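You operate a simulated robot arm through the tools that you are given. There is no shell and no other tool. Be economical: measure what you need, move in short steps, check, and stop when the job is done.

The job below is to be done with a simulated two-armed robot. You get a single attempt, and the scene is never put back.

TASK
Hold the small blue crate on the cream table top steady with one hand and put the silver scrim in it with the other.

The check looks at the end state, three seconds after you hand in, the way a careful person would. Anything else that was tipped, shoved, dropped, spilled or broken makes it a failure.

THE ROBOT
Two 7-joint arms with two-finger parallel grippers on one trunk, on a base that drives. Base frame: it is fixed to the floor where the robot stands at the start and does not move with it; the origin is under the middle of the robot, x ahead of it, y to its left, z up; the surface under the hand at the start is at about z = 0.8. Readings come in m, rad, newtons and seconds.
The left shoulder is at the start at [0.02, 0.17, 1.178], the right one opposite. With the tool pointing down near the work surface each hand reaches from about 0.1 to 0.66 m from the robot's upright axis, wherever it stands, measured 20 degrees to its own side. Places, roughly: silver scrim (8x8x4 cm) [0.6, 0, 0.8]; small blue crate [-0.75, -2.25, 1]. Payload 3.8 kg a hand.
Tool frame (each hand has its own): the origin (TCP) lies between the finger pads and is the grasp point; the fingertips stand 0.03 m ahead of it; z points along the fingers, y is the line along which they close. The gripper opens to 0.11 m. The fingers are 0.02 m wide and 0.01 m thick; the gripper's body (0.048 by 0.112 m) begins 0.055 m behind the TCP.
Orientation is that of the tool frame in the base frame, as a unit quaternion [x, y, z, w]. With the fingers straight down and closing along the base's y, the tool's x points along the base's -x, its y along +y and its z along -z.

THE INTERFACE
- The arms move only by the tool servo_tool. It takes "left_targets", "right_targets" or both (then of equal length, played together; a hand with none holds still); each is a list of rows, each a list of 7 numbers: the closure, from 0 (fully open) to 1 (shut), then the shift along the tool's x, y, z in m, then the turn, a rotation vector about the tool's x, y, z in rad. In form: [[jaw, x, y, z, wx, wy, wz], ...]. A call has 1 to 12 rows; each row shifts and turns the commanded pose from where the row before left it, along the tool's axes as they then stand. Each row takes 0.2 s and may step no farther than 0.05 m and 0.15 rad from the row before; otherwise, or with a gripper value out of range, the whole call is refused. Where a pose cannot be reached the arm comes as near as it can. A force on the tool above 40 N (or 10 N above the force at the start of the call, whichever is more), or a blocked arm, ends the call early, and 0.2 s more pass. The fingers move at their own pace (about 0.072 m/s each) and stop on an object; they squeeze with about 42 N. The grip force told is the motor's: it shows also when the fingers shut on nothing. Time passes only in rows, and 0.2 s behind the last, so rows that do not move let the fingers close. The reply holds the time, the measured pose of the TCP, the force on the tool along the base axes, the opening and the grip force, in the units named above and with some noise, with the torque about the TCP (base axes, N m) and any sound that the robot's microphone picked up.
- Cameras (640 x 400 px; columns grow to the right, rows downward): "scene" is now at [0.1094, -0.0125, 1.3319]; the picture's right is [-0.14, -0.99, 0.00], its down [-0.55, 0.08, -0.83] and it looks along [0.82, -0.12, -0.56] (base axes); focal length 250 px, centre (320, 200). "left" rides on the left gripper at [0.072, -0.017, -0.103] in its tool frame; the picture's right is [0.23, 0.97, 0.00], its down [-0.76, 0.18, -0.62] and it looks along [-0.61, 0.14, 0.78] (tool axes); focal length 222 px, centre (320, 200). "right" rides on the right gripper at [0.072, 0.017, -0.103] in its tool frame; the picture's right is [-0.23, 0.97, 0.00], its down [-0.76, -0.18, -0.62] and it looks along [-0.61, -0.14, 0.78] (tool axes); focal length 222 px, centre (320, 200). There is no depth. A picture from a camera that has moved, and an enlarged one, comes with that camera's place and axes in the base frame and with its lens.
- capture(camera): a new picture of that camera. It takes no simulated time.
- lift_body(by): slides the trunk up (or, below 0, down) by that many m; the arms and the scene camera ride with it, the base frame stays. It gives what a move gives, with no picture.
- roll_base(legs): drives the robot by 1 to 6 legs, each [ahead, turn to the left] in m and rad, along the robot's own axes; the way and the turn of a leg run together, so that a leg with both is an arc; at most 1.5 m and 3.142 rad a leg. The arms and the cameras ride along, it lands a little off, and it stops where it bumps. It gives what a move gives.
- head_to(pan, tilt): turns the head with the scene camera to pan (to the left, within 1.396 rad either way) and tilt (down, from -0.506 to 1.204), counted from straight ahead of the robot. It gives what a move gives.
- enlarge(camera, box): a new picture of the part [left, top, right, bottom] of that camera's present view, enlarged. It takes no simulated time.
- sign_off(): hands the job in; it is judged then, once.

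Go step by step. Nothing tells you exact positions but the pictures and the camera data: compare them with the known pose of the tool, close in by small moves and look again before you grip or let go. The budget is 120 turns and 100 pictures, counting those below and the enlarged ones. Unless the task says otherwise, let go and move clear before handing in, and close with one line.

The tools are called as a command line: name --argument value ..., lists and objects as JSON in quotes. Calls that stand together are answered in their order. servo_tool: Moves the arms, as the interface text tells. Its arguments: {"type":"object","properties":{"left_targets":{"type":"array","items":{"type":"array","items":{"type":"number"}}},"right_targets":{"type":"array","items":{"type":"array","items":{"type":"number"}}}},"required":[]} The other tools are called the same way: lift_body (by) slides the trunk up or down; roll_base (legs) drives the base; head_to (pan, tilt) turns the head that bears the scene camera; capture (camera) takes a picture; enlarge (camera, box) takes an enlarged picture of a part of a camera's view; sign_off () hands the job in.

At the start:

```text
time_s: 0.0
left_ee_pos: [0.5536, 0.1854, 1.0509]
left_tcp_rot: [0.0, 1.0, 0.0, 0.0]
left_ft_force: [0.8, 0.5, -0.9]
left_torque: [0.02, -0.01, -0.06]
left_grip_width: 0.11
left_gripper_force: 0.0
right_ee_pos: [0.5087, -0.219, 1.1169]
right_tcp_rot: [0.0, 1.0, 0.001, 0.0]
right_ft_force: [-0.6, -0.5, -0.8]
right_torque: [0.0, 0.03, 0.0]
right_grip_width: 0.1101
right_gripper_force: 0.1
trunk travel left (down, up): [-0.275, 0.295]
robot x, y, heading: [0.0006, -0.0007, -0.005]
head pan, tilt: [-0.143, 0.593]
```

scene: 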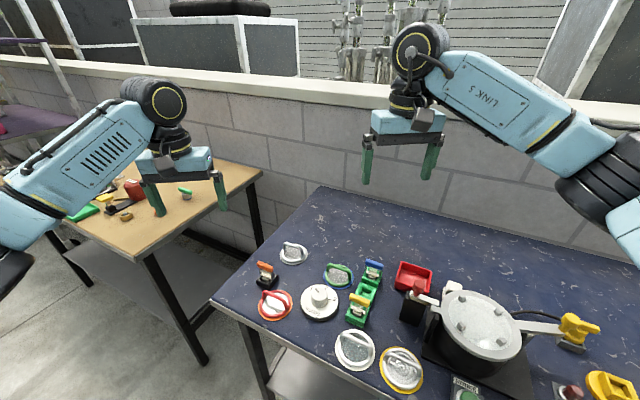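
right: 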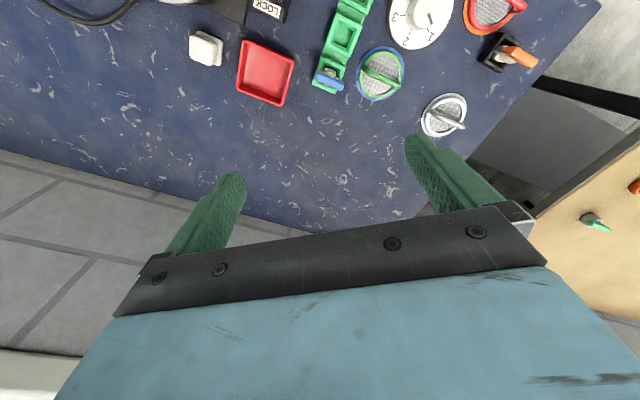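
left: 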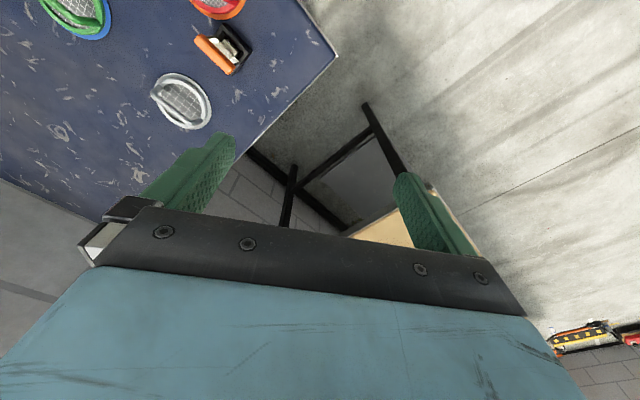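

I see a blue bench with several mesh discs. The silver one at about [0.63, -0.01] fits the place given for the scrim. I'll look closer at the discs first.

enlarge --camera "scene" --box '[240, 220, 440, 400]'

enlarge --camera "left" --box '[120, 0, 280, 140]'

```text
2.22 times, centred on (340, 310) of scene
camera zoom: at [0.1094, -0.0125, 1.3319], right [-0.14, -0.99, 0.0], down [-0.55, 0.08, -0.83], along [0.82, -0.12, -0.56], focal length 554 px, centre (276, -44)
```

zoom: 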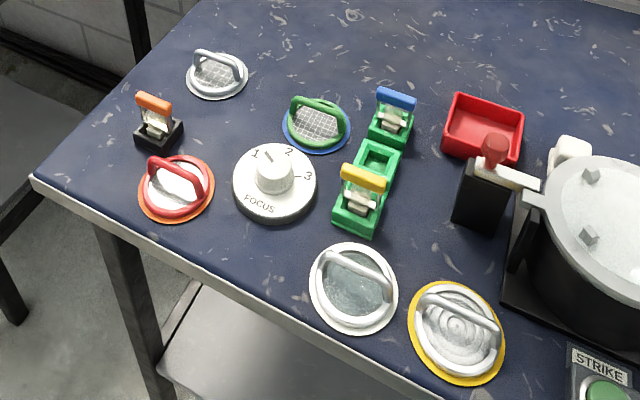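

```text
2.86 times, centred on (200, 70) of left
camera zoom: at [0.4802, 0.1681, 1.1541], right [-0.23, 0.97, 0.0], down [0.76, 0.18, 0.62], along [0.61, 0.14, -0.78], focal length 635 px, centre (663, 571)
```

zoom: 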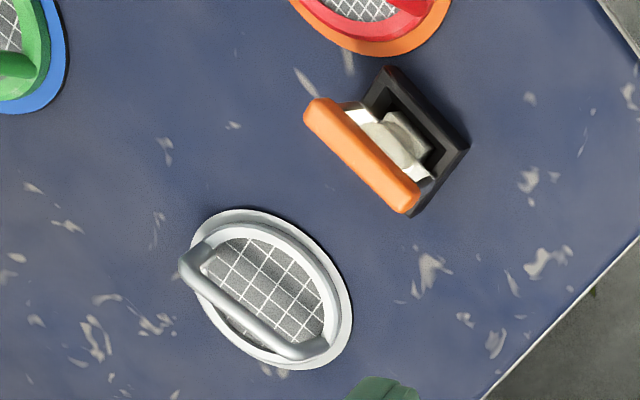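

The silver disc with mesh and a bail handle at about [0.618, -0.01] is the scrim; its handle runs about 55° from x. Now I'll look toward the crate behind on the right.

head_to --pan -1.396 --tilt 0.3

capture --camera "scene"

```text
time_s: 1.4
left_ee_pos: [0.5537, 0.1858, 1.0505]
left_tcp_rot: [0.0, 1.0, 0.0, 0.0]
left_ft_force: [-0.3, 0.1, -0.2]
left_torque: [0.0, 0.01, -0.01]
left_grip_width: 0.1102
left_gripper_force: 0.0
right_ee_pos: [0.5091, -0.2187, 1.1171]
right_tcp_rot: [0.0, 1.0, 0.0, 0.0]
right_ft_force: [1.2, 0.4, -0.6]
right_torque: [0.0, -0.03, 0.0]
right_grip_width: 0.1101
right_gripper_force: 0.1
trunk travel left (down, up): [-0.275, 0.295]
robot x, y, heading: [-0.0037, 0.0006, 0.005]
head pan, tilt: [-1.396, 0.3]
```

```text
94 pictures are left
camera scene: at [0.038, -0.0918, 1.3588], right [-0.98, -0.17, 0.0], down [-0.05, 0.29, -0.96], along [0.17, -0.94, -0.3], focal length 250 px, centre (320, 200)
```

scene: 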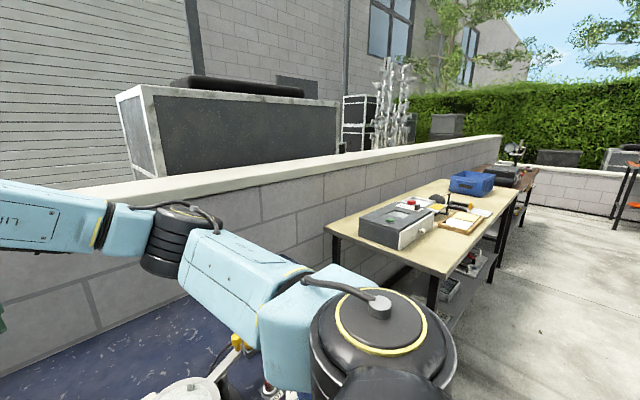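

The blue crate stands on the far end of the cream table along the wall. I'll enlarge it.

enlarge --camera "scene" --box '[320, 130, 580, 310]'

enlarge --camera "scene" --box '[420, 150, 520, 220]'

```text
2.22 times, centred on (450, 220) of scene
camera zoom: at [0.038, -0.0918, 1.3588], right [-0.98, -0.17, 0.0], down [-0.05, 0.29, -0.96], along [0.17, -0.94, -0.3], focal length 554 px, centre (31, 156)
```

zoom: 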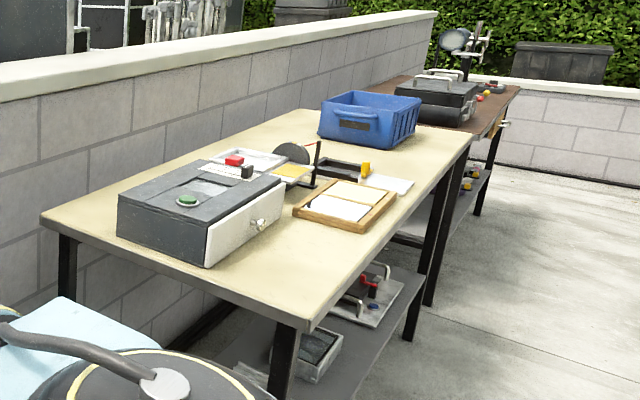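

```text
5.71 times, centred on (470, 185) of scene
camera zoom: at [0.038, -0.0918, 1.3588], right [-0.98, -0.17, 0.0], down [-0.05, 0.29, -0.96], along [0.17, -0.94, -0.3], focal length 1426 px, centre (-537, 286)
```

zoom: 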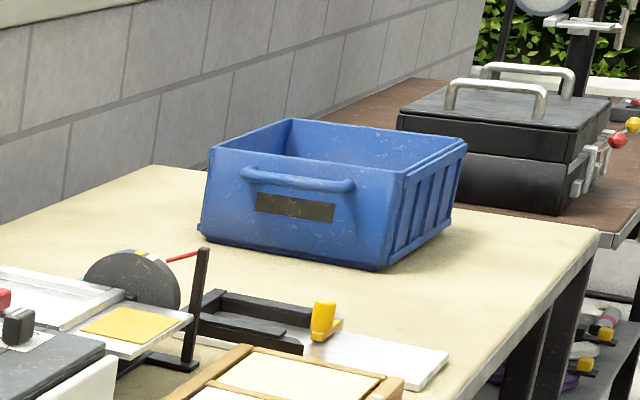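

The crate is roomy (end handles, tapered walls), on the far end of the cream table. First the scrim: I bring the left hand above it, turn the closing line across the handle, and look.

servo_tool --left_targets '[[0.45, -0.016, -0.049, 0, 0, 0, 0], [0.45, -0.016, -0.049, 0, 0, 0, 0], [0.45, -0.016, -0.049, 0, 0, 0, 0], [0.45, -0.016, -0.049, 0, 0, 0, 0], [0.45, 0, 0, 0.01, 0, 0, -0.137], [0.45, 0, 0, 0.01, 0, 0, -0.137], [0.45, 0, 0, 0.01, 0, 0, -0.137], [0.45, 0, 0, 0.01, 0, 0, -0.137], [0.45, 0, 0, 0.01, 0, 0, -0.137], [0.45, 0, 0, 0.01, 0, 0, -0.137], [0.45, 0, 0, 0.01, 0, 0, -0.137]]'

head_to --pan 0.0 --tilt 0.7

capture --camera "scene"

capture --camera "left"

```text
refused: row 1 steps farther than a row can; nothing moved
```

```text
time_s: 3.0
left_ee_pos: [0.5531, 0.1858, 1.0491]
left_tcp_rot: [0.0, 1.0, 0.0, 0.0]
left_ft_force: [0.2, -0.7, -0.5]
left_torque: [-0.01, 0.01, 0.01]
left_grip_width: 0.1102
left_gripper_force: 0.1
right_ee_pos: [0.5098, -0.2188, 1.1161]
right_tcp_rot: [0.001, 1.0, 0.0, 0.0]
right_ft_force: [-0.3, 0.6, -0.1]
right_torque: [-0.01, 0.0, 0.02]
right_grip_width: 0.1099
right_gripper_force: 0.2
trunk travel left (down, up): [-0.275, 0.295]
robot x, y, heading: [-0.0005, -0.0001, -0.002]
head pan, tilt: [0.0, 0.7]
```

```text
91 pictures are left
camera scene: at [0.1066, 0.0, 1.3227], right [0.0, -1.0, 0.0], down [-0.64, 0.0, -0.77], along [0.77, 0.0, -0.64], focal length 250 px, centre (320, 200)
```

scene: 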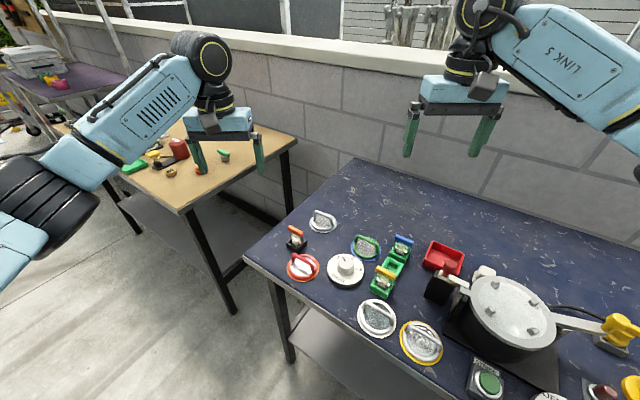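

```text
90 pictures are left
camera left: at [0.4802, 0.1681, 1.1541], right [-0.23, 0.97, 0.0], down [0.76, 0.18, 0.62], along [0.61, 0.14, -0.78], focal length 222 px, centre (320, 200)
```

left: 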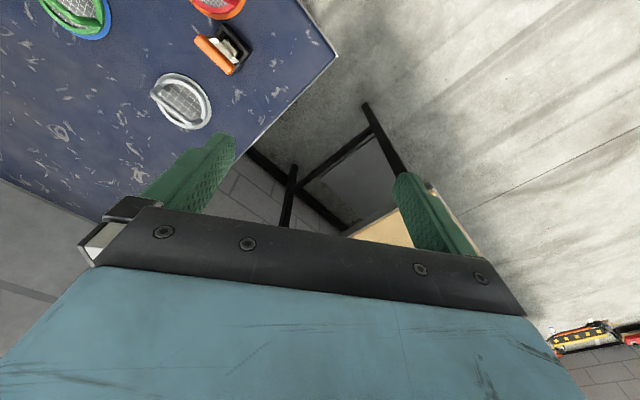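

The step was slightly over the limit, so nothing moved. I repeat it with smaller steps.

servo_tool --left_targets '[[0.45, -0.013, -0.039, 0, 0, 0, 0], [0.45, -0.013, -0.039, 0, 0, 0, 0], [0.45, -0.013, -0.039, 0, 0, 0, 0], [0.45, -0.013, -0.039, 0, 0, 0, 0], [0.45, -0.013, -0.039, 0, 0, 0, 0], [0.45, 0, 0, 0.01, 0, 0, -0.137], [0.45, 0, 0, 0.01, 0, 0, -0.137], [0.45, 0, 0, 0.01, 0, 0, -0.137], [0.45, 0, 0, 0.01, 0, 0, -0.137], [0.45, 0, 0, 0.01, 0, 0, -0.137], [0.45, 0, 0, 0.01, 0, 0, -0.137], [0.45, 0, 0, 0.01, 0, 0, -0.137]]'

capture --camera "left"

capture --camera "scene"

```text
time_s: 5.6
left_ee_pos: [0.5982, 0.0197, 0.9781]
left_tcp_rot: [-0.462, 0.887, 0.0, 0.0]
left_ft_force: [0.2, -0.5, 0.0]
left_torque: [-0.02, 0.0, 0.02]
left_grip_width: 0.0604
left_gripper_force: 0.1
left hand out of reach, approached as far as the arm can: row 4, 5
right_ee_pos: [0.5086, -0.2188, 1.1167]
right_tcp_rot: [-0.001, 1.0, 0.0, 0.0]
right_ft_force: [0.0, -0.3, 0.2]
right_torque: [0.01, 0.05, 0.01]
right_grip_width: 0.1101
right_gripper_force: 0.0
trunk travel left (down, up): [-0.275, 0.295]
robot x, y, heading: [-0.0004, -0.0012, 0.004]
head pan, tilt: [0.0, 0.7]
```

```text
89 pictures are left
camera left: at [0.5695, -0.0515, 1.0829], right [-0.93, 0.37, 0.0], down [0.29, 0.73, 0.62], along [0.23, 0.58, -0.78], focal length 222 px, centre (320, 200)
```

left: 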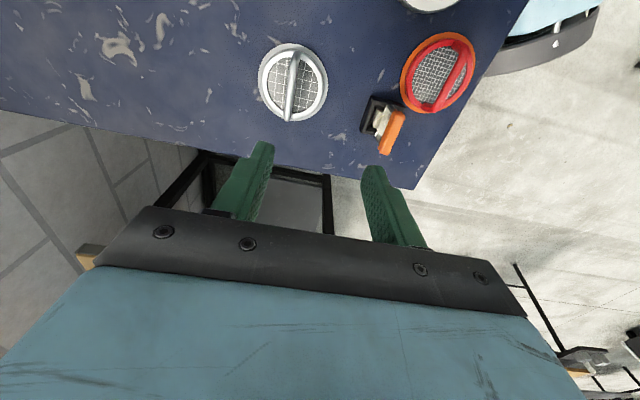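

```text
88 pictures are left
camera scene: at [0.1067, 0.0, 1.3227], right [0.0, -1.0, 0.0], down [-0.64, 0.0, -0.76], along [0.76, 0.0, -0.64], focal length 250 px, centre (320, 200)
```

scene: 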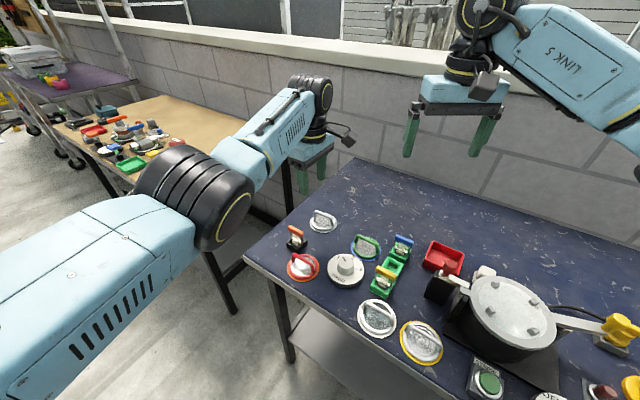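

The scrim is about 2 cm beyond the left arm's reach. Turning the base slightly right brings the left shoulder forward, with all hands well above the table items.

roll_base --legs '[[0, -0.3]]'

capture --camera "left"

capture --camera "scene"

```text
time_s: 7.0
left_ee_pos: [0.575, -0.1619, 0.9802]
left_tcp_rot: [-0.321, 0.947, 0.0, 0.0]
left_ft_force: [0.7, 0.3, -0.8]
left_torque: [0.0, -0.01, -0.03]
left_grip_width: 0.0604
left_gripper_force: 0.1
right_ee_pos: [0.4198, -0.3623, 1.1181]
right_tcp_rot: [0.152, 0.988, 0.0, 0.001]
right_ft_force: [-0.6, -0.1, -0.3]
right_torque: [0.0, -0.04, 0.02]
right_grip_width: 0.1103
right_gripper_force: 0.1
trunk travel left (down, up): [-0.275, 0.295]
robot x, y, heading: [0.0008, -0.0028, -0.306]
head pan, tilt: [0.0, 0.7]
```

```text
87 pictures are left
camera left: at [0.5275, -0.2201, 1.0832], right [-0.77, 0.63, 0.0], down [0.5, 0.6, 0.62], along [0.4, 0.48, -0.78], focal length 222 px, centre (320, 200)
```

left: 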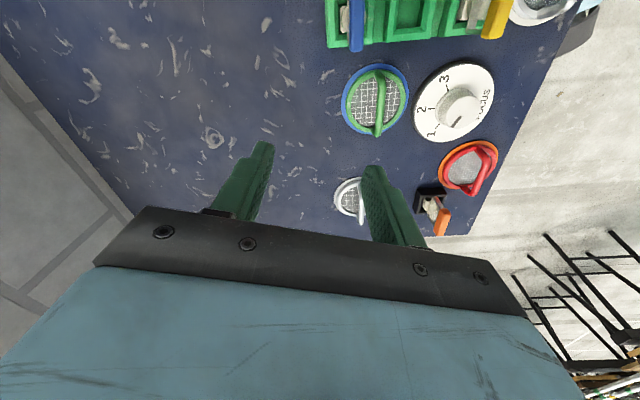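

```text
86 pictures are left
camera scene: at [0.1013, -0.0322, 1.3227], right [-0.3, -0.95, 0.0], down [-0.61, 0.19, -0.77], along [0.73, -0.23, -0.64], focal length 250 px, centre (320, 200)
```

scene: 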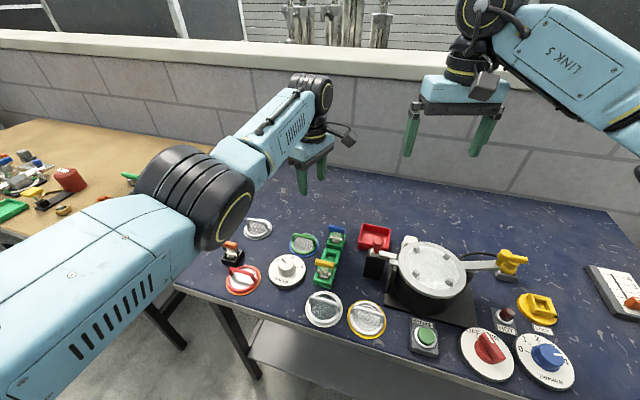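

The scene view confirms the scrim at [0.618, -0.010] with its handle at ~55°. I move the left hand over it, square to the handle.

servo_tool --left_targets '[[0.45, -0.0316, 0.0237, 0, 0, 0, 0], [0.45, -0.0316, 0.0237, 0, 0, 0, 0], [0.45, -0.0316, 0.0237, 0, 0, 0, 0], [0.45, -0.0316, 0.0237, 0, 0, 0, 0], [0.45, 0, 0, 0.02, 0, 0, -0.1], [0.45, 0, 0, 0.02, 0, 0, -0.1], [0.45, 0, 0, 0.02, 0, 0, -0.1], [0.45, 0, 0, 0, 0, 0, 0]]'

capture --camera "left"

capture --camera "scene"

```text
time_s: 8.8
left_ee_pos: [0.6182, -0.0078, 0.9182]
left_tcp_rot: [-0.46, 0.888, 0.0, 0.0]
left_ft_force: [0.8, 0.4, 0.3]
left_torque: [0.0, 0.01, 0.0]
left_grip_width: 0.0603
left_gripper_force: 0.0
right_ee_pos: [0.4205, -0.3614, 1.1173]
right_tcp_rot: [0.151, 0.988, 0.0, 0.0]
right_ft_force: [0.2, -0.4, -0.4]
right_torque: [0.01, 0.03, 0.0]
right_grip_width: 0.1099
right_gripper_force: 0.0
trunk travel left (down, up): [-0.275, 0.295]
robot x, y, heading: [0.0006, -0.0007, -0.304]
head pan, tilt: [0.0, 0.7]
```

```text
85 pictures are left
camera left: at [0.5893, -0.0777, 1.0219], right [-0.93, 0.38, 0.0], down [0.29, 0.72, 0.62], along [0.23, 0.58, -0.78], focal length 222 px, centre (320, 200)
```

left: 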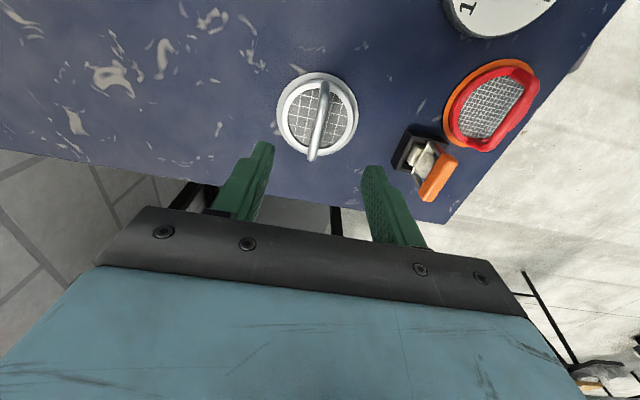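

```text
84 pictures are left
camera scene: at [0.1018, -0.0314, 1.3227], right [-0.3, -0.95, 0.0], down [-0.61, 0.19, -0.77], along [0.73, -0.23, -0.64], focal length 250 px, centre (320, 200)
```

scene: 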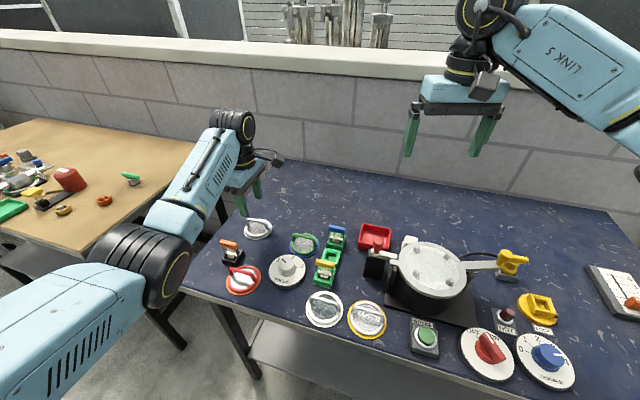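

The hand is lined up with the handle. I descend to just above the disc and check.

servo_tool --left_targets '[[0.45, 0.006, 0, 0.025, 0, 0, 0], [0.45, 0, 0, 0.025, 0, 0, 0], [0.45, 0, 0, 0.02, 0, 0, 0], [0.45, 0, 0, 0, 0, 0, 0]]'

capture --camera "left"

enlarge --camera "scene" --box '[190, 160, 320, 250]'

```text
time_s: 9.8
left_ee_pos: [0.6151, -0.0134, 0.8474]
left_tcp_rot: [-0.46, 0.888, 0.0, 0.0]
left_ft_force: [0.6, 0.6, -0.3]
left_torque: [-0.02, 0.0, -0.03]
left_grip_width: 0.0605
left_gripper_force: 0.0
right_ee_pos: [0.4199, -0.3607, 1.117]
right_tcp_rot: [0.151, 0.989, 0.0, 0.0]
right_ft_force: [0.4, -0.6, -0.3]
right_torque: [0.01, -0.01, 0.04]
right_grip_width: 0.1099
right_gripper_force: 0.0
trunk travel left (down, up): [-0.275, 0.295]
robot x, y, heading: [-0.0008, 0.0001, -0.302]
head pan, tilt: [0.0, 0.7]
```

```text
83 pictures are left
camera left: at [0.586, -0.083, 0.9514], right [-0.93, 0.38, 0.0], down [0.29, 0.72, 0.62], along [0.23, 0.58, -0.78], focal length 222 px, centre (320, 200)
```

left: 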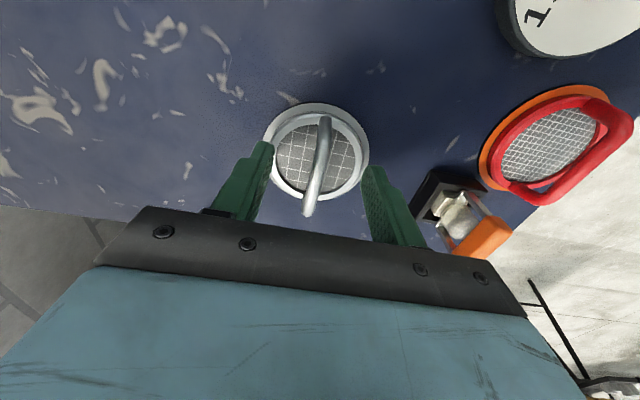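

```text
4.44 times, centred on (255, 205) of scene
camera zoom: at [0.1017, -0.0315, 1.3227], right [-0.3, -0.95, 0.0], down [-0.61, 0.19, -0.77], along [0.73, -0.23, -0.64], focal length 1109 px, centre (609, 178)
```

zoom: 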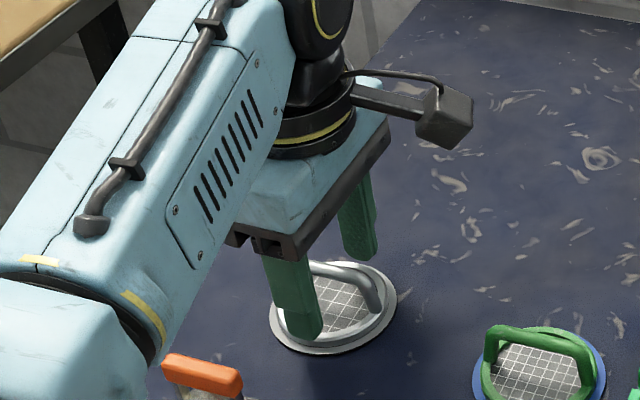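

The handle sits between the pads, with the tips about 1.5 cm above the table. I close and lift a little.

servo_tool --left_targets '[[1, 0, 0, 0.003, 0, 0, 0], [1, 0, 0, 0, 0, 0, 0], [1, 0, 0, 0, 0, 0, 0], [1, 0, 0, 0, 0, 0, 0], [1, 0, 0, -0.02, 0, 0, 0], [1, 0, 0, -0.02, 0, 0, 0], [1, 0, 0, -0.03, 0, 0, 0], [1, 0, 0, -0.03, 0, 0, 0]]'

capture --camera "left"

capture --camera "scene"

```text
time_s: 11.6
left_ee_pos: [0.6136, -0.0156, 0.9462]
left_tcp_rot: [-0.459, 0.889, 0.001, 0.0]
left_ft_force: [0.5, -0.7, -0.4]
left_torque: [0.02, 0.0, -0.02]
left_grip_width: 0.0088
left_gripper_force: 42.3
right_ee_pos: [0.4206, -0.3604, 1.1169]
right_tcp_rot: [0.151, 0.988, 0.0, 0.0]
right_ft_force: [-0.4, 0.7, 0.5]
right_torque: [-0.02, -0.02, 0.0]
right_grip_width: 0.1098
right_gripper_force: 0.1
trunk travel left (down, up): [-0.275, 0.295]
robot x, y, heading: [0.001, 0.0007, -0.305]
head pan, tilt: [0.0, 0.7]
```

```text
81 pictures are left
camera left: at [0.5852, -0.0841, 1.0496], right [-0.93, 0.38, 0.0], down [0.3, 0.72, 0.62], along [0.23, 0.58, -0.78], focal length 222 px, centre (320, 200)
```

left: 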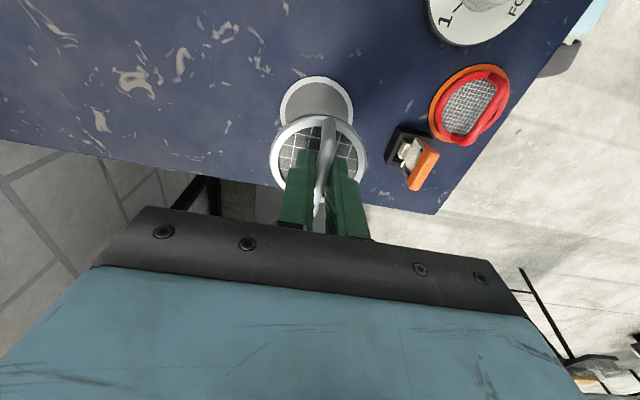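

```text
80 pictures are left
camera scene: at [0.1017, -0.0316, 1.3227], right [-0.3, -0.95, 0.0], down [-0.61, 0.19, -0.77], along [0.73, -0.23, -0.64], focal length 250 px, centre (320, 200)
```

scene: 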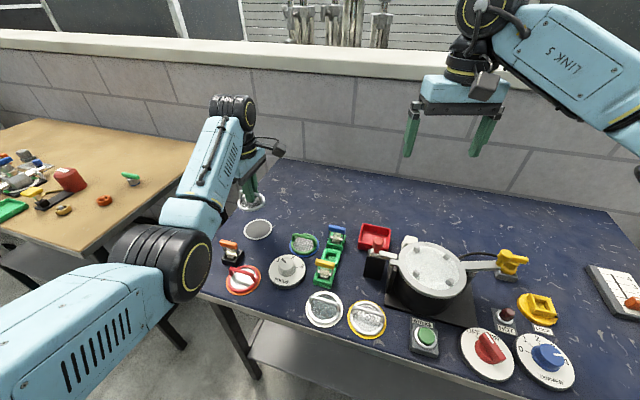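

The scrim is lifted, held by its handle (8.8 mm). I check what stayed behind and look at the floor space behind the robot.

enlarge --camera "scene" --box '[200, 160, 330, 250]'

servo_tool --left_targets '[[1, 0, 0, -0.04, 0, 0, 0], [1, 0, 0, -0.04, 0, 0, 0], [1, 0, 0, -0.04, 0, 0, 0], [1, 0.03, -0.01, -0.02, 0, 0, 0], [1, 0.03, 0.02, -0.02, 0, 0, 0], [1, 0.03, 0.02, 0, 0, 0, 0.1], [1, 0.03, 0.02, 0, 0, 0, 0.1], [1, 0.03, 0.02, 0, 0, 0, 0.1], [1, 0.03, 0.02, 0, 0, 0, 0.1], [1, 0.03, 0.02, 0, 0, 0, 0.1]]'

head_to --pan -1.396 --tilt 0.5

capture --camera "scene"

head_to --pan 1.396 --tilt 0.5

capture --camera "scene"

```text
4.44 times, centred on (265, 205) of scene
camera zoom: at [0.1017, -0.0316, 1.3227], right [-0.3, -0.95, 0.0], down [-0.61, 0.19, -0.77], along [0.73, -0.23, -0.64], focal length 1109 px, centre (564, 178)
```

zoom: 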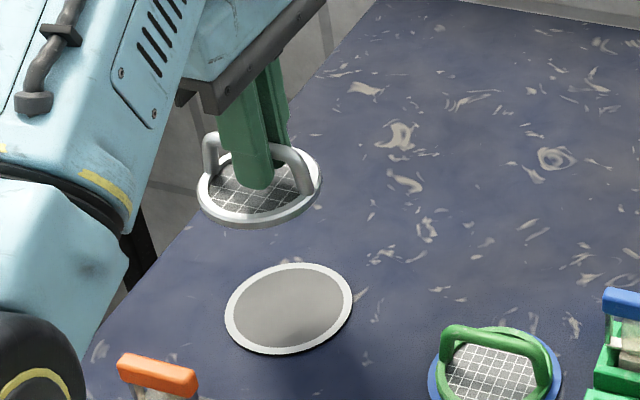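

```text
time_s: 13.8
left_ee_pos: [0.3946, -0.0871, 1.1083]
left_tcp_rot: [-0.226, 0.974, 0.001, 0.0]
left_ft_force: [0.1, 0.0, -0.8]
left_torque: [0.01, 0.0, 0.0]
left_grip_width: 0.0087
left_gripper_force: 42.0
right_ee_pos: [0.4196, -0.361, 1.118]
right_tcp_rot: [0.151, 0.988, 0.0, 0.001]
right_ft_force: [0.3, 0.0, 0.1]
right_torque: [-0.02, -0.04, -0.01]
right_grip_width: 0.1097
right_gripper_force: 0.1
trunk travel left (down, up): [-0.275, 0.295]
robot x, y, heading: [-0.0011, 0.0017, -0.305]
head pan, tilt: [0.0, 0.7]
```

```text
time_s: 15.3
left_ee_pos: [0.3948, -0.086, 1.107]
left_tcp_rot: [-0.225, 0.974, -0.001, 0.0]
left_ft_force: [-0.6, 0.2, -0.5]
left_torque: [-0.01, 0.01, 0.03]
left_grip_width: 0.0087
left_gripper_force: 41.6
right_ee_pos: [0.4204, -0.3615, 1.1166]
right_tcp_rot: [0.152, 0.988, 0.0, 0.0]
right_ft_force: [-0.3, 0.3, 0.0]
right_torque: [0.01, 0.0, 0.01]
right_grip_width: 0.11
right_gripper_force: 0.1
trunk travel left (down, up): [-0.275, 0.295]
robot x, y, heading: [0.0005, -0.0011, -0.305]
head pan, tilt: [-1.396, 0.499]
```

```text
78 pictures are left
camera scene: at [0.0091, -0.0964, 1.3404], right [-0.99, 0.13, 0.0], down [0.06, 0.47, -0.88], along [-0.11, -0.87, -0.48], focal length 250 px, centre (320, 200)
```

scene: 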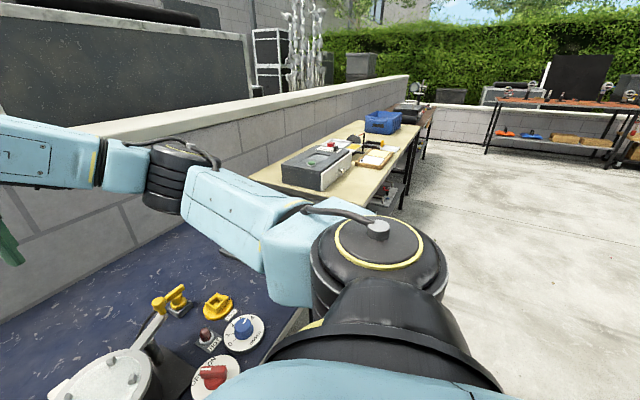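

```text
time_s: 17.7
left_ee_pos: [0.3951, -0.0869, 1.1083]
left_tcp_rot: [-0.226, 0.974, 0.0, 0.0]
left_ft_force: [-0.2, 0.0, -0.6]
left_torque: [0.01, -0.01, 0.02]
left_grip_width: 0.0089
left_gripper_force: 42.4
right_ee_pos: [0.4202, -0.3603, 1.1176]
right_tcp_rot: [0.152, 0.988, 0.0, -0.001]
right_ft_force: [-0.4, 0.5, 0.5]
right_torque: [0.02, 0.0, 0.03]
right_grip_width: 0.1099
right_gripper_force: 0.1
trunk travel left (down, up): [-0.275, 0.295]
robot x, y, heading: [0.0003, -0.0011, -0.304]
head pan, tilt: [1.396, 0.499]
```

```text
77 pictures are left
camera scene: at [0.0627, 0.0746, 1.3404], right [0.89, -0.46, 0.0], down [-0.22, -0.42, -0.88], along [0.4, 0.78, -0.48], focal length 250 px, centre (320, 200)
```

scene: 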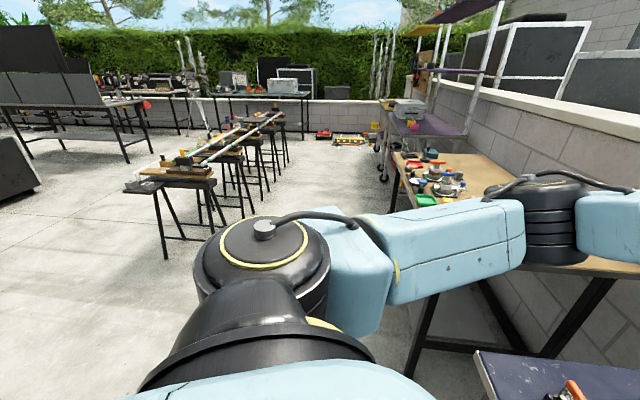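

The ring left behind is just a mark; the floor behind is open. I back out, turn toward the cream table's front, and drive part way.

roll_base --legs '[[-0.7, 0], [0, -1.65], [1.5, 0]]'

head_to --pan 0.6 --tilt 0.5

capture --camera "scene"

capture --camera "left"

```text
time_s: 32.5
left_ee_pos: [-1.2978, -1.5581, 1.1068]
left_tcp_rot: [0.549, 0.836, 0.0, 0.0]
left_ft_force: [-0.4, 0.2, -1.4]
left_torque: [0.03, -0.02, 0.02]
left_grip_width: 0.0087
left_gripper_force: 41.6
right_ee_pos: [-1.5714, -1.571, 1.1175]
right_tcp_rot: [0.819, 0.574, 0.0, 0.0]
right_ft_force: [-0.1, -0.5, 0.3]
right_torque: [0.0, 0.01, -0.02]
right_grip_width: 0.1103
right_gripper_force: 0.1
trunk travel left (down, up): [-0.275, 0.295]
robot x, y, heading: [-1.1961, -1.1642, -1.92]
head pan, tilt: [1.396, 0.499]
```

```text
time_s: 33.6
left_ee_pos: [-1.298, -1.5566, 1.1066]
left_tcp_rot: [0.549, 0.836, 0.0, 0.0]
left_ft_force: [0.0, 0.7, 0.2]
left_torque: [0.01, 0.0, -0.02]
left_grip_width: 0.0087
left_gripper_force: 42.2
right_ee_pos: [-1.5731, -1.5714, 1.1173]
right_tcp_rot: [0.819, 0.574, 0.0, 0.0]
right_ft_force: [-0.5, -0.5, -0.3]
right_torque: [0.0, 0.03, 0.02]
right_grip_width: 0.1099
right_gripper_force: 0.1
trunk travel left (down, up): [-0.275, 0.295]
robot x, y, heading: [-1.1963, -1.1679, -1.921]
head pan, tilt: [0.6, 0.499]
```

```text
76 pictures are left
camera scene: at [-1.1775, -1.2745, 1.3404], right [-0.97, -0.25, 0.0], down [-0.12, 0.46, -0.88], along [0.22, -0.85, -0.48], focal length 250 px, centre (320, 200)
```

scene: 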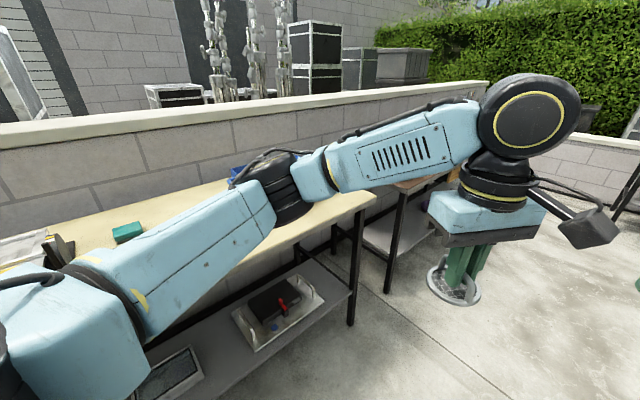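

```text
75 pictures are left
camera left: at [-1.3435, -1.4983, 1.2109], right [0.8, 0.6, 0.0], down [0.47, -0.63, 0.62], along [0.37, -0.5, -0.78], focal length 222 px, centre (320, 200)
```

left: 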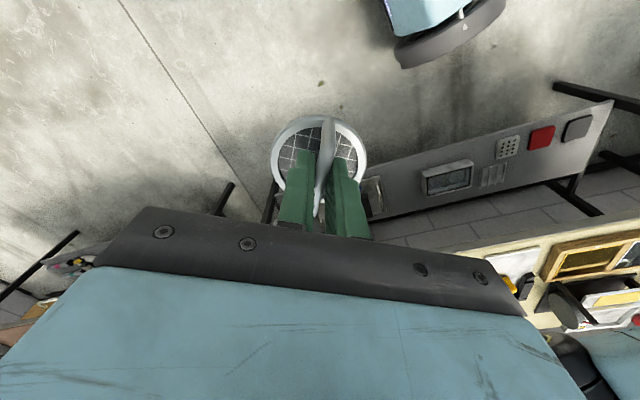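

My arm blocks the crate, which seems to be at about [-0.6, -2.15]. I drive further along and turn to face the table.

roll_base --legs '[[0.5, 0], [0, 1.38]]'

head_to --pan -0.1 --tilt 0.6

capture --camera "scene"

```text
time_s: 39.9
left_ee_pos: [-1.0024, -1.8098, 1.1075]
left_tcp_rot: [-0.107, 0.994, -0.001, 0.001]
left_ft_force: [-0.6, 0.3, -1.2]
left_torque: [-0.01, 0.0, 0.01]
left_grip_width: 0.0084
left_gripper_force: 42.2
right_ee_pos: [-1.0434, -2.0823, 1.1168]
right_tcp_rot: [0.27, 0.963, 0.0, 0.001]
right_ft_force: [0.0, -0.3, 1.2]
right_torque: [-0.01, 0.02, -0.03]
right_grip_width: 0.1102
right_gripper_force: 0.2
trunk travel left (down, up): [-0.275, 0.295]
robot x, y, heading: [-1.3678, -1.6324, -0.545]
head pan, tilt: [0.6, 0.499]
```

```text
time_s: 41.0
left_ee_pos: [-1.0013, -1.8105, 1.107]
left_tcp_rot: [-0.106, 0.994, 0.001, 0.001]
left_ft_force: [0.5, 0.3, -0.7]
left_torque: [-0.02, 0.03, 0.0]
left_grip_width: 0.0089
left_gripper_force: 42.0
right_ee_pos: [-1.0437, -2.0819, 1.1165]
right_tcp_rot: [0.269, 0.963, 0.001, 0.0]
right_ft_force: [0.2, -0.4, -0.4]
right_torque: [-0.01, -0.03, 0.03]
right_grip_width: 0.1101
right_gripper_force: 0.0
trunk travel left (down, up): [-0.275, 0.295]
robot x, y, heading: [-1.3651, -1.6334, -0.543]
head pan, tilt: [-0.099, 0.6]
```

```text
74 pictures are left
camera scene: at [-1.2761, -1.6953, 1.3313], right [-0.6, -0.8, 0.0], down [-0.45, 0.34, -0.83], along [0.66, -0.5, -0.56], focal length 250 px, centre (320, 200)
```

scene: 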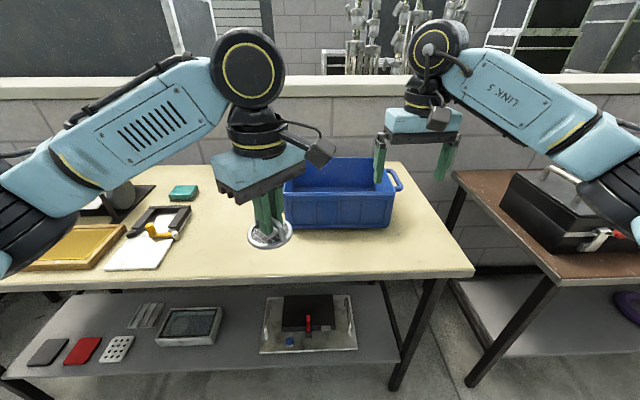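

The crate is clearly visible: rim at about z 0.97, base about 0.84, centre ~0.8 m ahead and 0.1 m right. I approach obliquely to bring it centred and within reach while keeping the base clear of the table.

roll_base --legs '[[0, -0.4], [0.24, 0], [0, 0.4]]'

capture --camera "scene"

capture --camera "right"

capture --camera "left"

```text
time_s: 45.1
left_ee_pos: [-0.8609, -2.0041, 1.107]
left_tcp_rot: [-0.106, 0.994, 0.0, 0.0]
left_ft_force: [0.6, 0.1, -1.3]
left_torque: [-0.02, 0.04, 0.0]
left_grip_width: 0.009
left_gripper_force: 41.8
right_ee_pos: [-0.9036, -2.2778, 1.1172]
right_tcp_rot: [0.271, 0.962, 0.0, 0.0]
right_ft_force: [-0.4, 0.2, -0.3]
right_torque: [0.0, -0.02, -0.01]
right_grip_width: 0.11
right_gripper_force: 0.1
trunk travel left (down, up): [-0.275, 0.295]
robot x, y, heading: [-1.2232, -1.8244, -0.548]
head pan, tilt: [-0.099, 0.6]
```

```text
73 pictures are left
camera scene: at [-1.1338, -1.8892, 1.3313], right [-0.6, -0.8, 0.0], down [-0.45, 0.34, -0.83], along [0.66, -0.5, -0.56], focal length 250 px, centre (320, 200)
```

scene: 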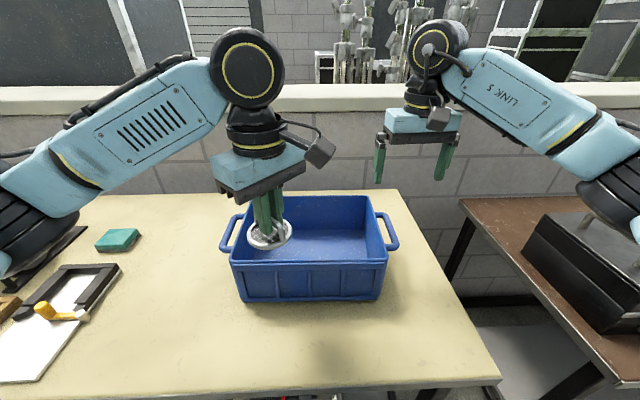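

```text
72 pictures are left
camera right: at [-0.9561, -2.2251, 1.2208], right [0.7, 0.71, 0.0], down [0.56, -0.55, 0.62], along [0.44, -0.44, -0.78], focal length 222 px, centre (320, 200)
```

right: 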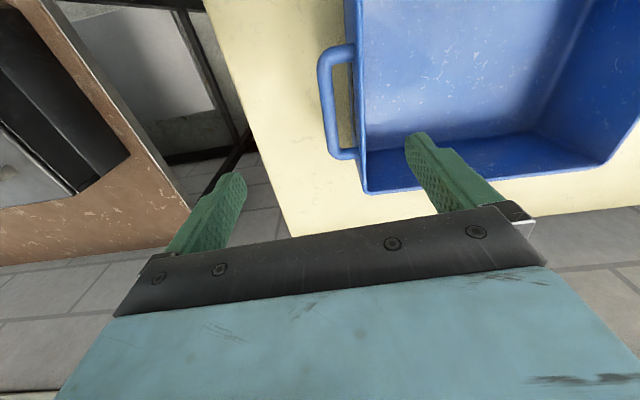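

```text
71 pictures are left
camera left: at [-0.9292, -2.0374, 1.211], right [-0.42, 0.91, 0.0], down [0.71, 0.33, 0.62], along [0.56, 0.27, -0.78], focal length 222 px, centre (320, 200)
```

left: 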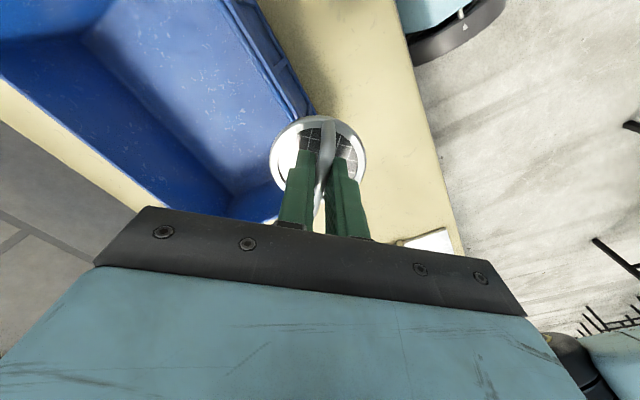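

The crate's rim corners are FR≈(-0.95,-2.19), FL≈(-0.78,-1.95), BR≈(-0.77,-2.33), at rim height ≈0.97, so its centre is ≈(-0.773,-2.139). I'll grip the front wall near the right corner with the right hand, so I first turn that hand to close across the front wall.

servo_tool --right_targets '[[0.3, 0, 0, 0, 0, 0, -0.147], [0.3, 0, 0, 0, 0, 0, -0.147], [0.3, 0, 0, 0, 0, 0, -0.147], [0.3, 0, 0, 0, 0, 0, -0.147], [0.3, 0, 0, 0, 0, 0, -0.147], [0.3, 0, 0, 0, 0, 0, -0.147], [0.3, 0, 0, 0, 0, 0, -0.147], [0.3, 0, 0, 0, 0, 0, -0.147], [0.3, 0, 0, 0, 0, 0, -0.147], [0.3, 0, 0, 0, 0, 0, -0.147], [0.3, 0, 0, 0, 0, 0, 0]]'

capture --camera "scene"

```text
time_s: 47.5
left_ee_pos: [-0.8605, -2.0053, 1.1086]
left_tcp_rot: [-0.104, 0.995, 0.0, -0.001]
left_ft_force: [-1.0, 0.4, -0.2]
left_torque: [-0.03, -0.03, 0.0]
left_grip_width: 0.0088
left_gripper_force: 42.0
right_ee_pos: [-0.9038, -2.2767, 1.1159]
right_tcp_rot: [-0.068, 0.998, 0.001, 0.0]
right_ft_force: [-0.9, 0.6, -0.6]
right_torque: [0.04, 0.01, 0.0]
right_grip_width: 0.0769
right_gripper_force: 0.1
right hand out of reach, approached as far as the arm can: row 6, 7, 8, 9, 10
trunk travel left (down, up): [-0.275, 0.295]
robot x, y, heading: [-1.2188, -1.8229, -0.549]
head pan, tilt: [-0.099, 0.6]
```

```text
70 pictures are left
camera scene: at [-1.1342, -1.8896, 1.3313], right [-0.6, -0.8, 0.0], down [-0.45, 0.34, -0.83], along [0.66, -0.5, -0.56], focal length 250 px, centre (320, 200)
```

scene: 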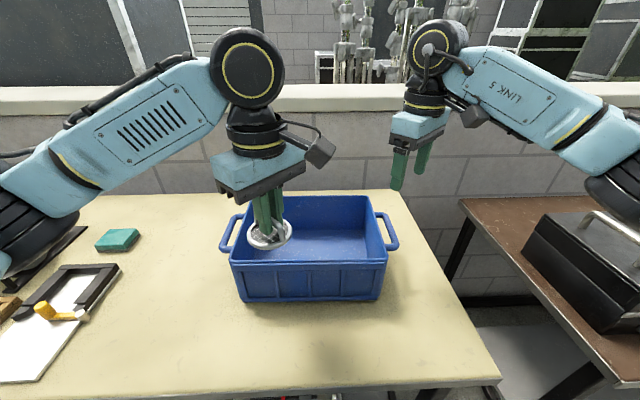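

The wrist can't turn that far. Instead I'll clamp the right end wall together with its handle bar (closing along the crate's length), so I turn the hand back to suit.

servo_tool --right_targets '[[0.3, 0, 0, 0, 0, 0, 0.13], [0.3, 0, 0, 0, 0, 0, 0.13], [0.3, 0, 0, 0, 0, 0, 0.13], [0.3, 0, 0, 0, 0, 0, 0.13], [0.3, 0, 0, 0, 0, 0, 0.13], [0.3, 0, 0, 0, 0, 0, 0.13], [0.3, 0, 0, 0, 0, 0, 0]]'

enlarge --camera "scene" --box '[320, 170, 440, 310]'

capture --camera "right"

```text
time_s: 49.1
left_ee_pos: [-0.8614, -2.0051, 1.1079]
left_tcp_rot: [-0.104, 0.995, 0.0, 0.0]
left_ft_force: [0.5, -0.6, -0.3]
left_torque: [-0.02, 0.03, -0.02]
left_grip_width: 0.0089
left_gripper_force: 41.3
right_ee_pos: [-0.9028, -2.2784, 1.1173]
right_tcp_rot: [0.317, 0.949, 0.0, 0.0]
right_ft_force: [0.4, 0.0, 0.5]
right_torque: [-0.02, -0.02, 0.0]
right_grip_width: 0.077
right_gripper_force: 0.0
trunk travel left (down, up): [-0.275, 0.295]
robot x, y, heading: [-1.224, -1.8245, -0.548]
head pan, tilt: [-0.099, 0.6]
```

```text
2.86 times, centred on (380, 240) of scene
camera zoom: at [-1.1342, -1.8896, 1.3313], right [-0.6, -0.8, 0.0], down [-0.45, 0.34, -0.83], along [0.66, -0.5, -0.56], focal length 713 px, centre (149, 86)
```

zoom: 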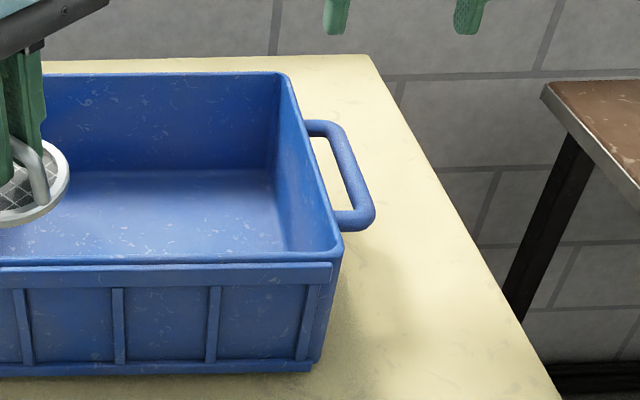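

```text
68 pictures are left
camera right: at [-0.951, -2.2204, 1.2211], right [0.77, 0.64, 0.0], down [0.5, -0.6, 0.62], along [0.4, -0.48, -0.78], focal length 222 px, centre (320, 200)
```

right: 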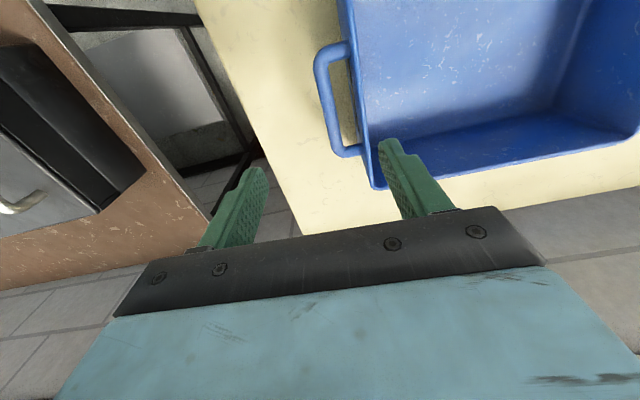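

The handle bar stands ~3.5 cm off the wall, just below the rim; the clamp centre is about (-0.879, -2.263). I move above it with the jaws wide and look.

servo_tool --right_targets '[[0.05, -0.005, 0.013, 0, 0, 0, 0], [0.05, -0.005, 0.013, 0, 0, 0, 0], [0.05, 0, 0, 0.03, 0, 0, 0], [0.05, 0, 0, 0.03, 0, 0, 0], [0.05, 0, 0, 0.03, 0, 0, 0], [0.05, 0, 0, 0, 0, 0, 0]]'

capture --camera "right"

enlarge --camera "scene" --box '[320, 140, 460, 280]'

```text
time_s: 50.5
left_ee_pos: [-0.862, -2.0053, 1.1075]
left_tcp_rot: [-0.104, 0.995, -0.001, 0.0]
left_ft_force: [0.6, 0.4, -1.3]
left_torque: [-0.01, 0.02, -0.01]
left_grip_width: 0.0088
left_gripper_force: 42.2
right_ee_pos: [-0.8798, -2.2601, 1.0253]
right_tcp_rot: [0.317, 0.948, 0.0, 0.0]
right_ft_force: [0.1, -0.3, 0.0]
right_torque: [-0.02, -0.02, 0.0]
right_grip_width: 0.1044
right_gripper_force: 0.0
trunk travel left (down, up): [-0.275, 0.295]
robot x, y, heading: [-1.2221, -1.8288, -0.552]
head pan, tilt: [-0.099, 0.6]
```

```text
67 pictures are left
camera right: at [-0.9283, -2.2037, 1.1297], right [0.77, 0.64, 0.0], down [0.5, -0.6, 0.62], along [0.4, -0.48, -0.78], focal length 222 px, centre (320, 200)
```

right: 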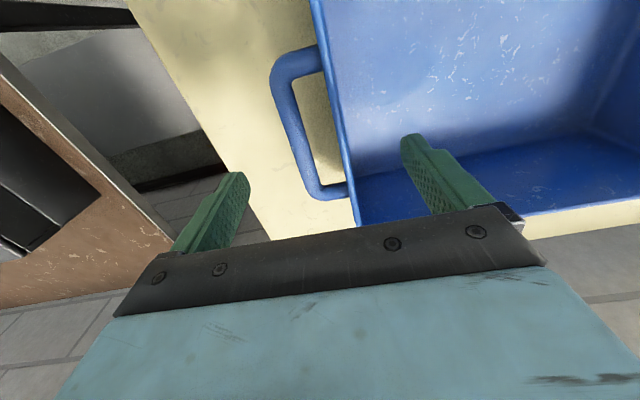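

```text
2.86 times, centred on (390, 210) of scene
camera zoom: at [-1.1342, -1.8894, 1.3313], right [-0.6, -0.8, 0.0], down [-0.45, 0.34, -0.83], along [0.66, -0.5, -0.56], focal length 713 px, centre (120, 171)
```

zoom: 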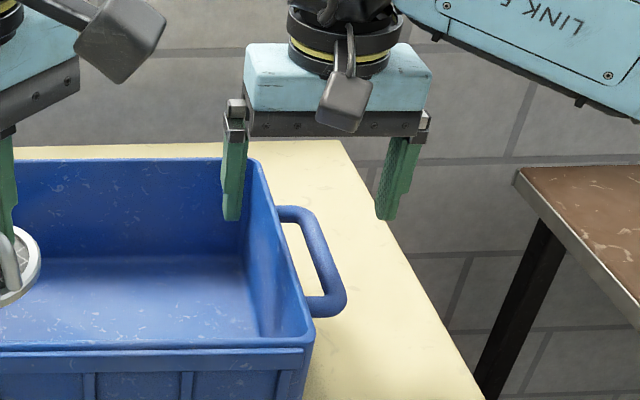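

The jaws straddle wall and handle; triangulation puts the handle at z≈0.975. I lower 5 cm and check before closing.

servo_tool --right_targets '[[0.05, 0.012, 0, 0.01, 0, 0, 0], [0.05, 0, 0, 0.02, 0, 0, 0], [0.05, 0, 0, 0.02, 0, 0, 0], [0.05, 0, 0, 0, 0, 0, 0]]'

capture --camera "right"

enlarge --camera "scene" --box '[320, 140, 460, 280]'

```text
time_s: 51.5
left_ee_pos: [-0.8613, -2.0051, 1.1088]
left_tcp_rot: [-0.105, 0.995, 0.0, 0.0]
left_ft_force: [-0.2, -0.5, -1.2]
left_torque: [0.01, -0.04, 0.03]
left_grip_width: 0.0091
left_gripper_force: 42.3
right_ee_pos: [-0.8897, -2.2551, 0.9753]
right_tcp_rot: [0.316, 0.949, 0.0, 0.0]
right_ft_force: [-0.5, -0.8, -0.8]
right_torque: [-0.01, 0.0, 0.03]
right_grip_width: 0.1045
right_gripper_force: 0.1
trunk travel left (down, up): [-0.275, 0.295]
robot x, y, heading: [-1.2228, -1.8249, -0.548]
head pan, tilt: [-0.099, 0.6]
```

```text
65 pictures are left
camera right: at [-0.9376, -2.1988, 1.0794], right [0.77, 0.64, 0.0], down [0.5, -0.6, 0.62], along [0.4, -0.48, -0.78], focal length 222 px, centre (320, 200)
```

right: 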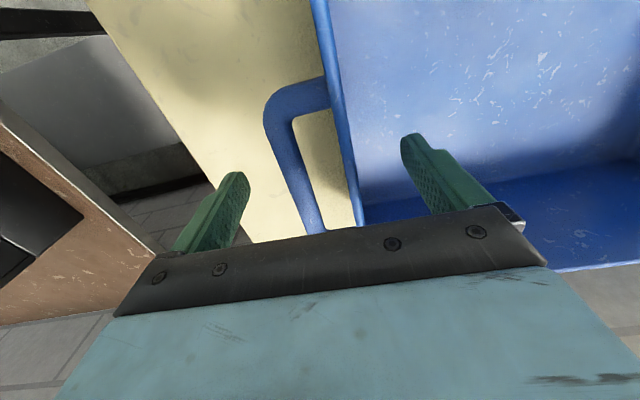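

```text
2.86 times, centred on (390, 210) of scene
camera zoom: at [-1.1341, -1.8896, 1.3313], right [-0.6, -0.8, 0.0], down [-0.45, 0.34, -0.83], along [0.66, -0.5, -0.56], focal length 713 px, centre (120, 171)
```

zoom: 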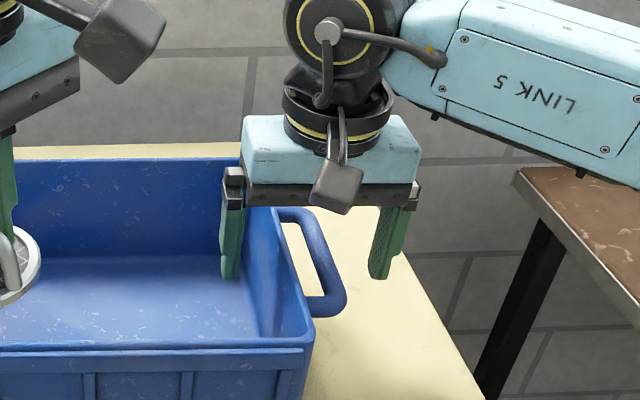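

Wall and bar are centred between the pads at pad height. I close the right hand on them.

servo_tool --right_targets '[[0.3, 0, 0, 0.003, 0, 0, 0], [0.5, 0, 0, 0, 0, 0, 0], [0.7, 0, 0, 0, 0, 0, 0], [1, 0, 0, 0, 0, 0, 0], [1, 0, 0, 0, 0, 0, 0], [1, 0, 0, 0, 0, 0, 0]]'

capture --camera "right"

capture --camera "scene"

```text
time_s: 52.9
left_ee_pos: [-0.8608, -2.0061, 1.1082]
left_tcp_rot: [-0.106, 0.994, 0.0, 0.001]
left_ft_force: [0.7, -0.1, -0.4]
left_torque: [0.02, 0.01, -0.01]
left_grip_width: 0.0089
left_gripper_force: 42.5
right_ee_pos: [-0.8886, -2.2547, 0.9721]
right_tcp_rot: [0.316, 0.949, 0.0, 0.0]
right_ft_force: [0.0, -0.5, -0.5]
right_torque: [-0.34, 0.18, 0.16]
right_grip_width: 0.0457
right_gripper_force: 42.1
trunk travel left (down, up): [-0.275, 0.295]
robot x, y, heading: [-1.2227, -1.8254, -0.547]
head pan, tilt: [-0.099, 0.6]
```

```text
63 pictures are left
camera right: at [-0.9372, -2.1989, 1.0762], right [0.77, 0.64, 0.0], down [0.5, -0.6, 0.62], along [0.4, -0.48, -0.78], focal length 222 px, centre (320, 200)
```

right: 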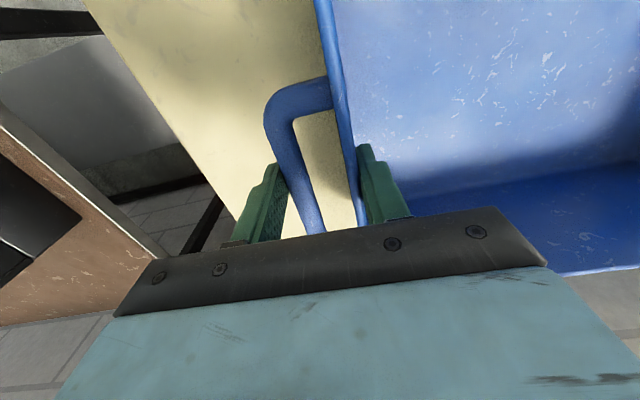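

```text
62 pictures are left
camera scene: at [-1.1341, -1.8896, 1.3313], right [-0.6, -0.8, 0.0], down [-0.45, 0.34, -0.83], along [0.66, -0.5, -0.56], focal length 250 px, centre (320, 200)
```

scene: 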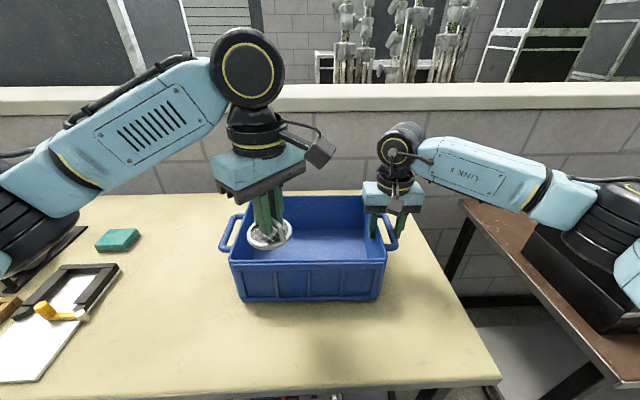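

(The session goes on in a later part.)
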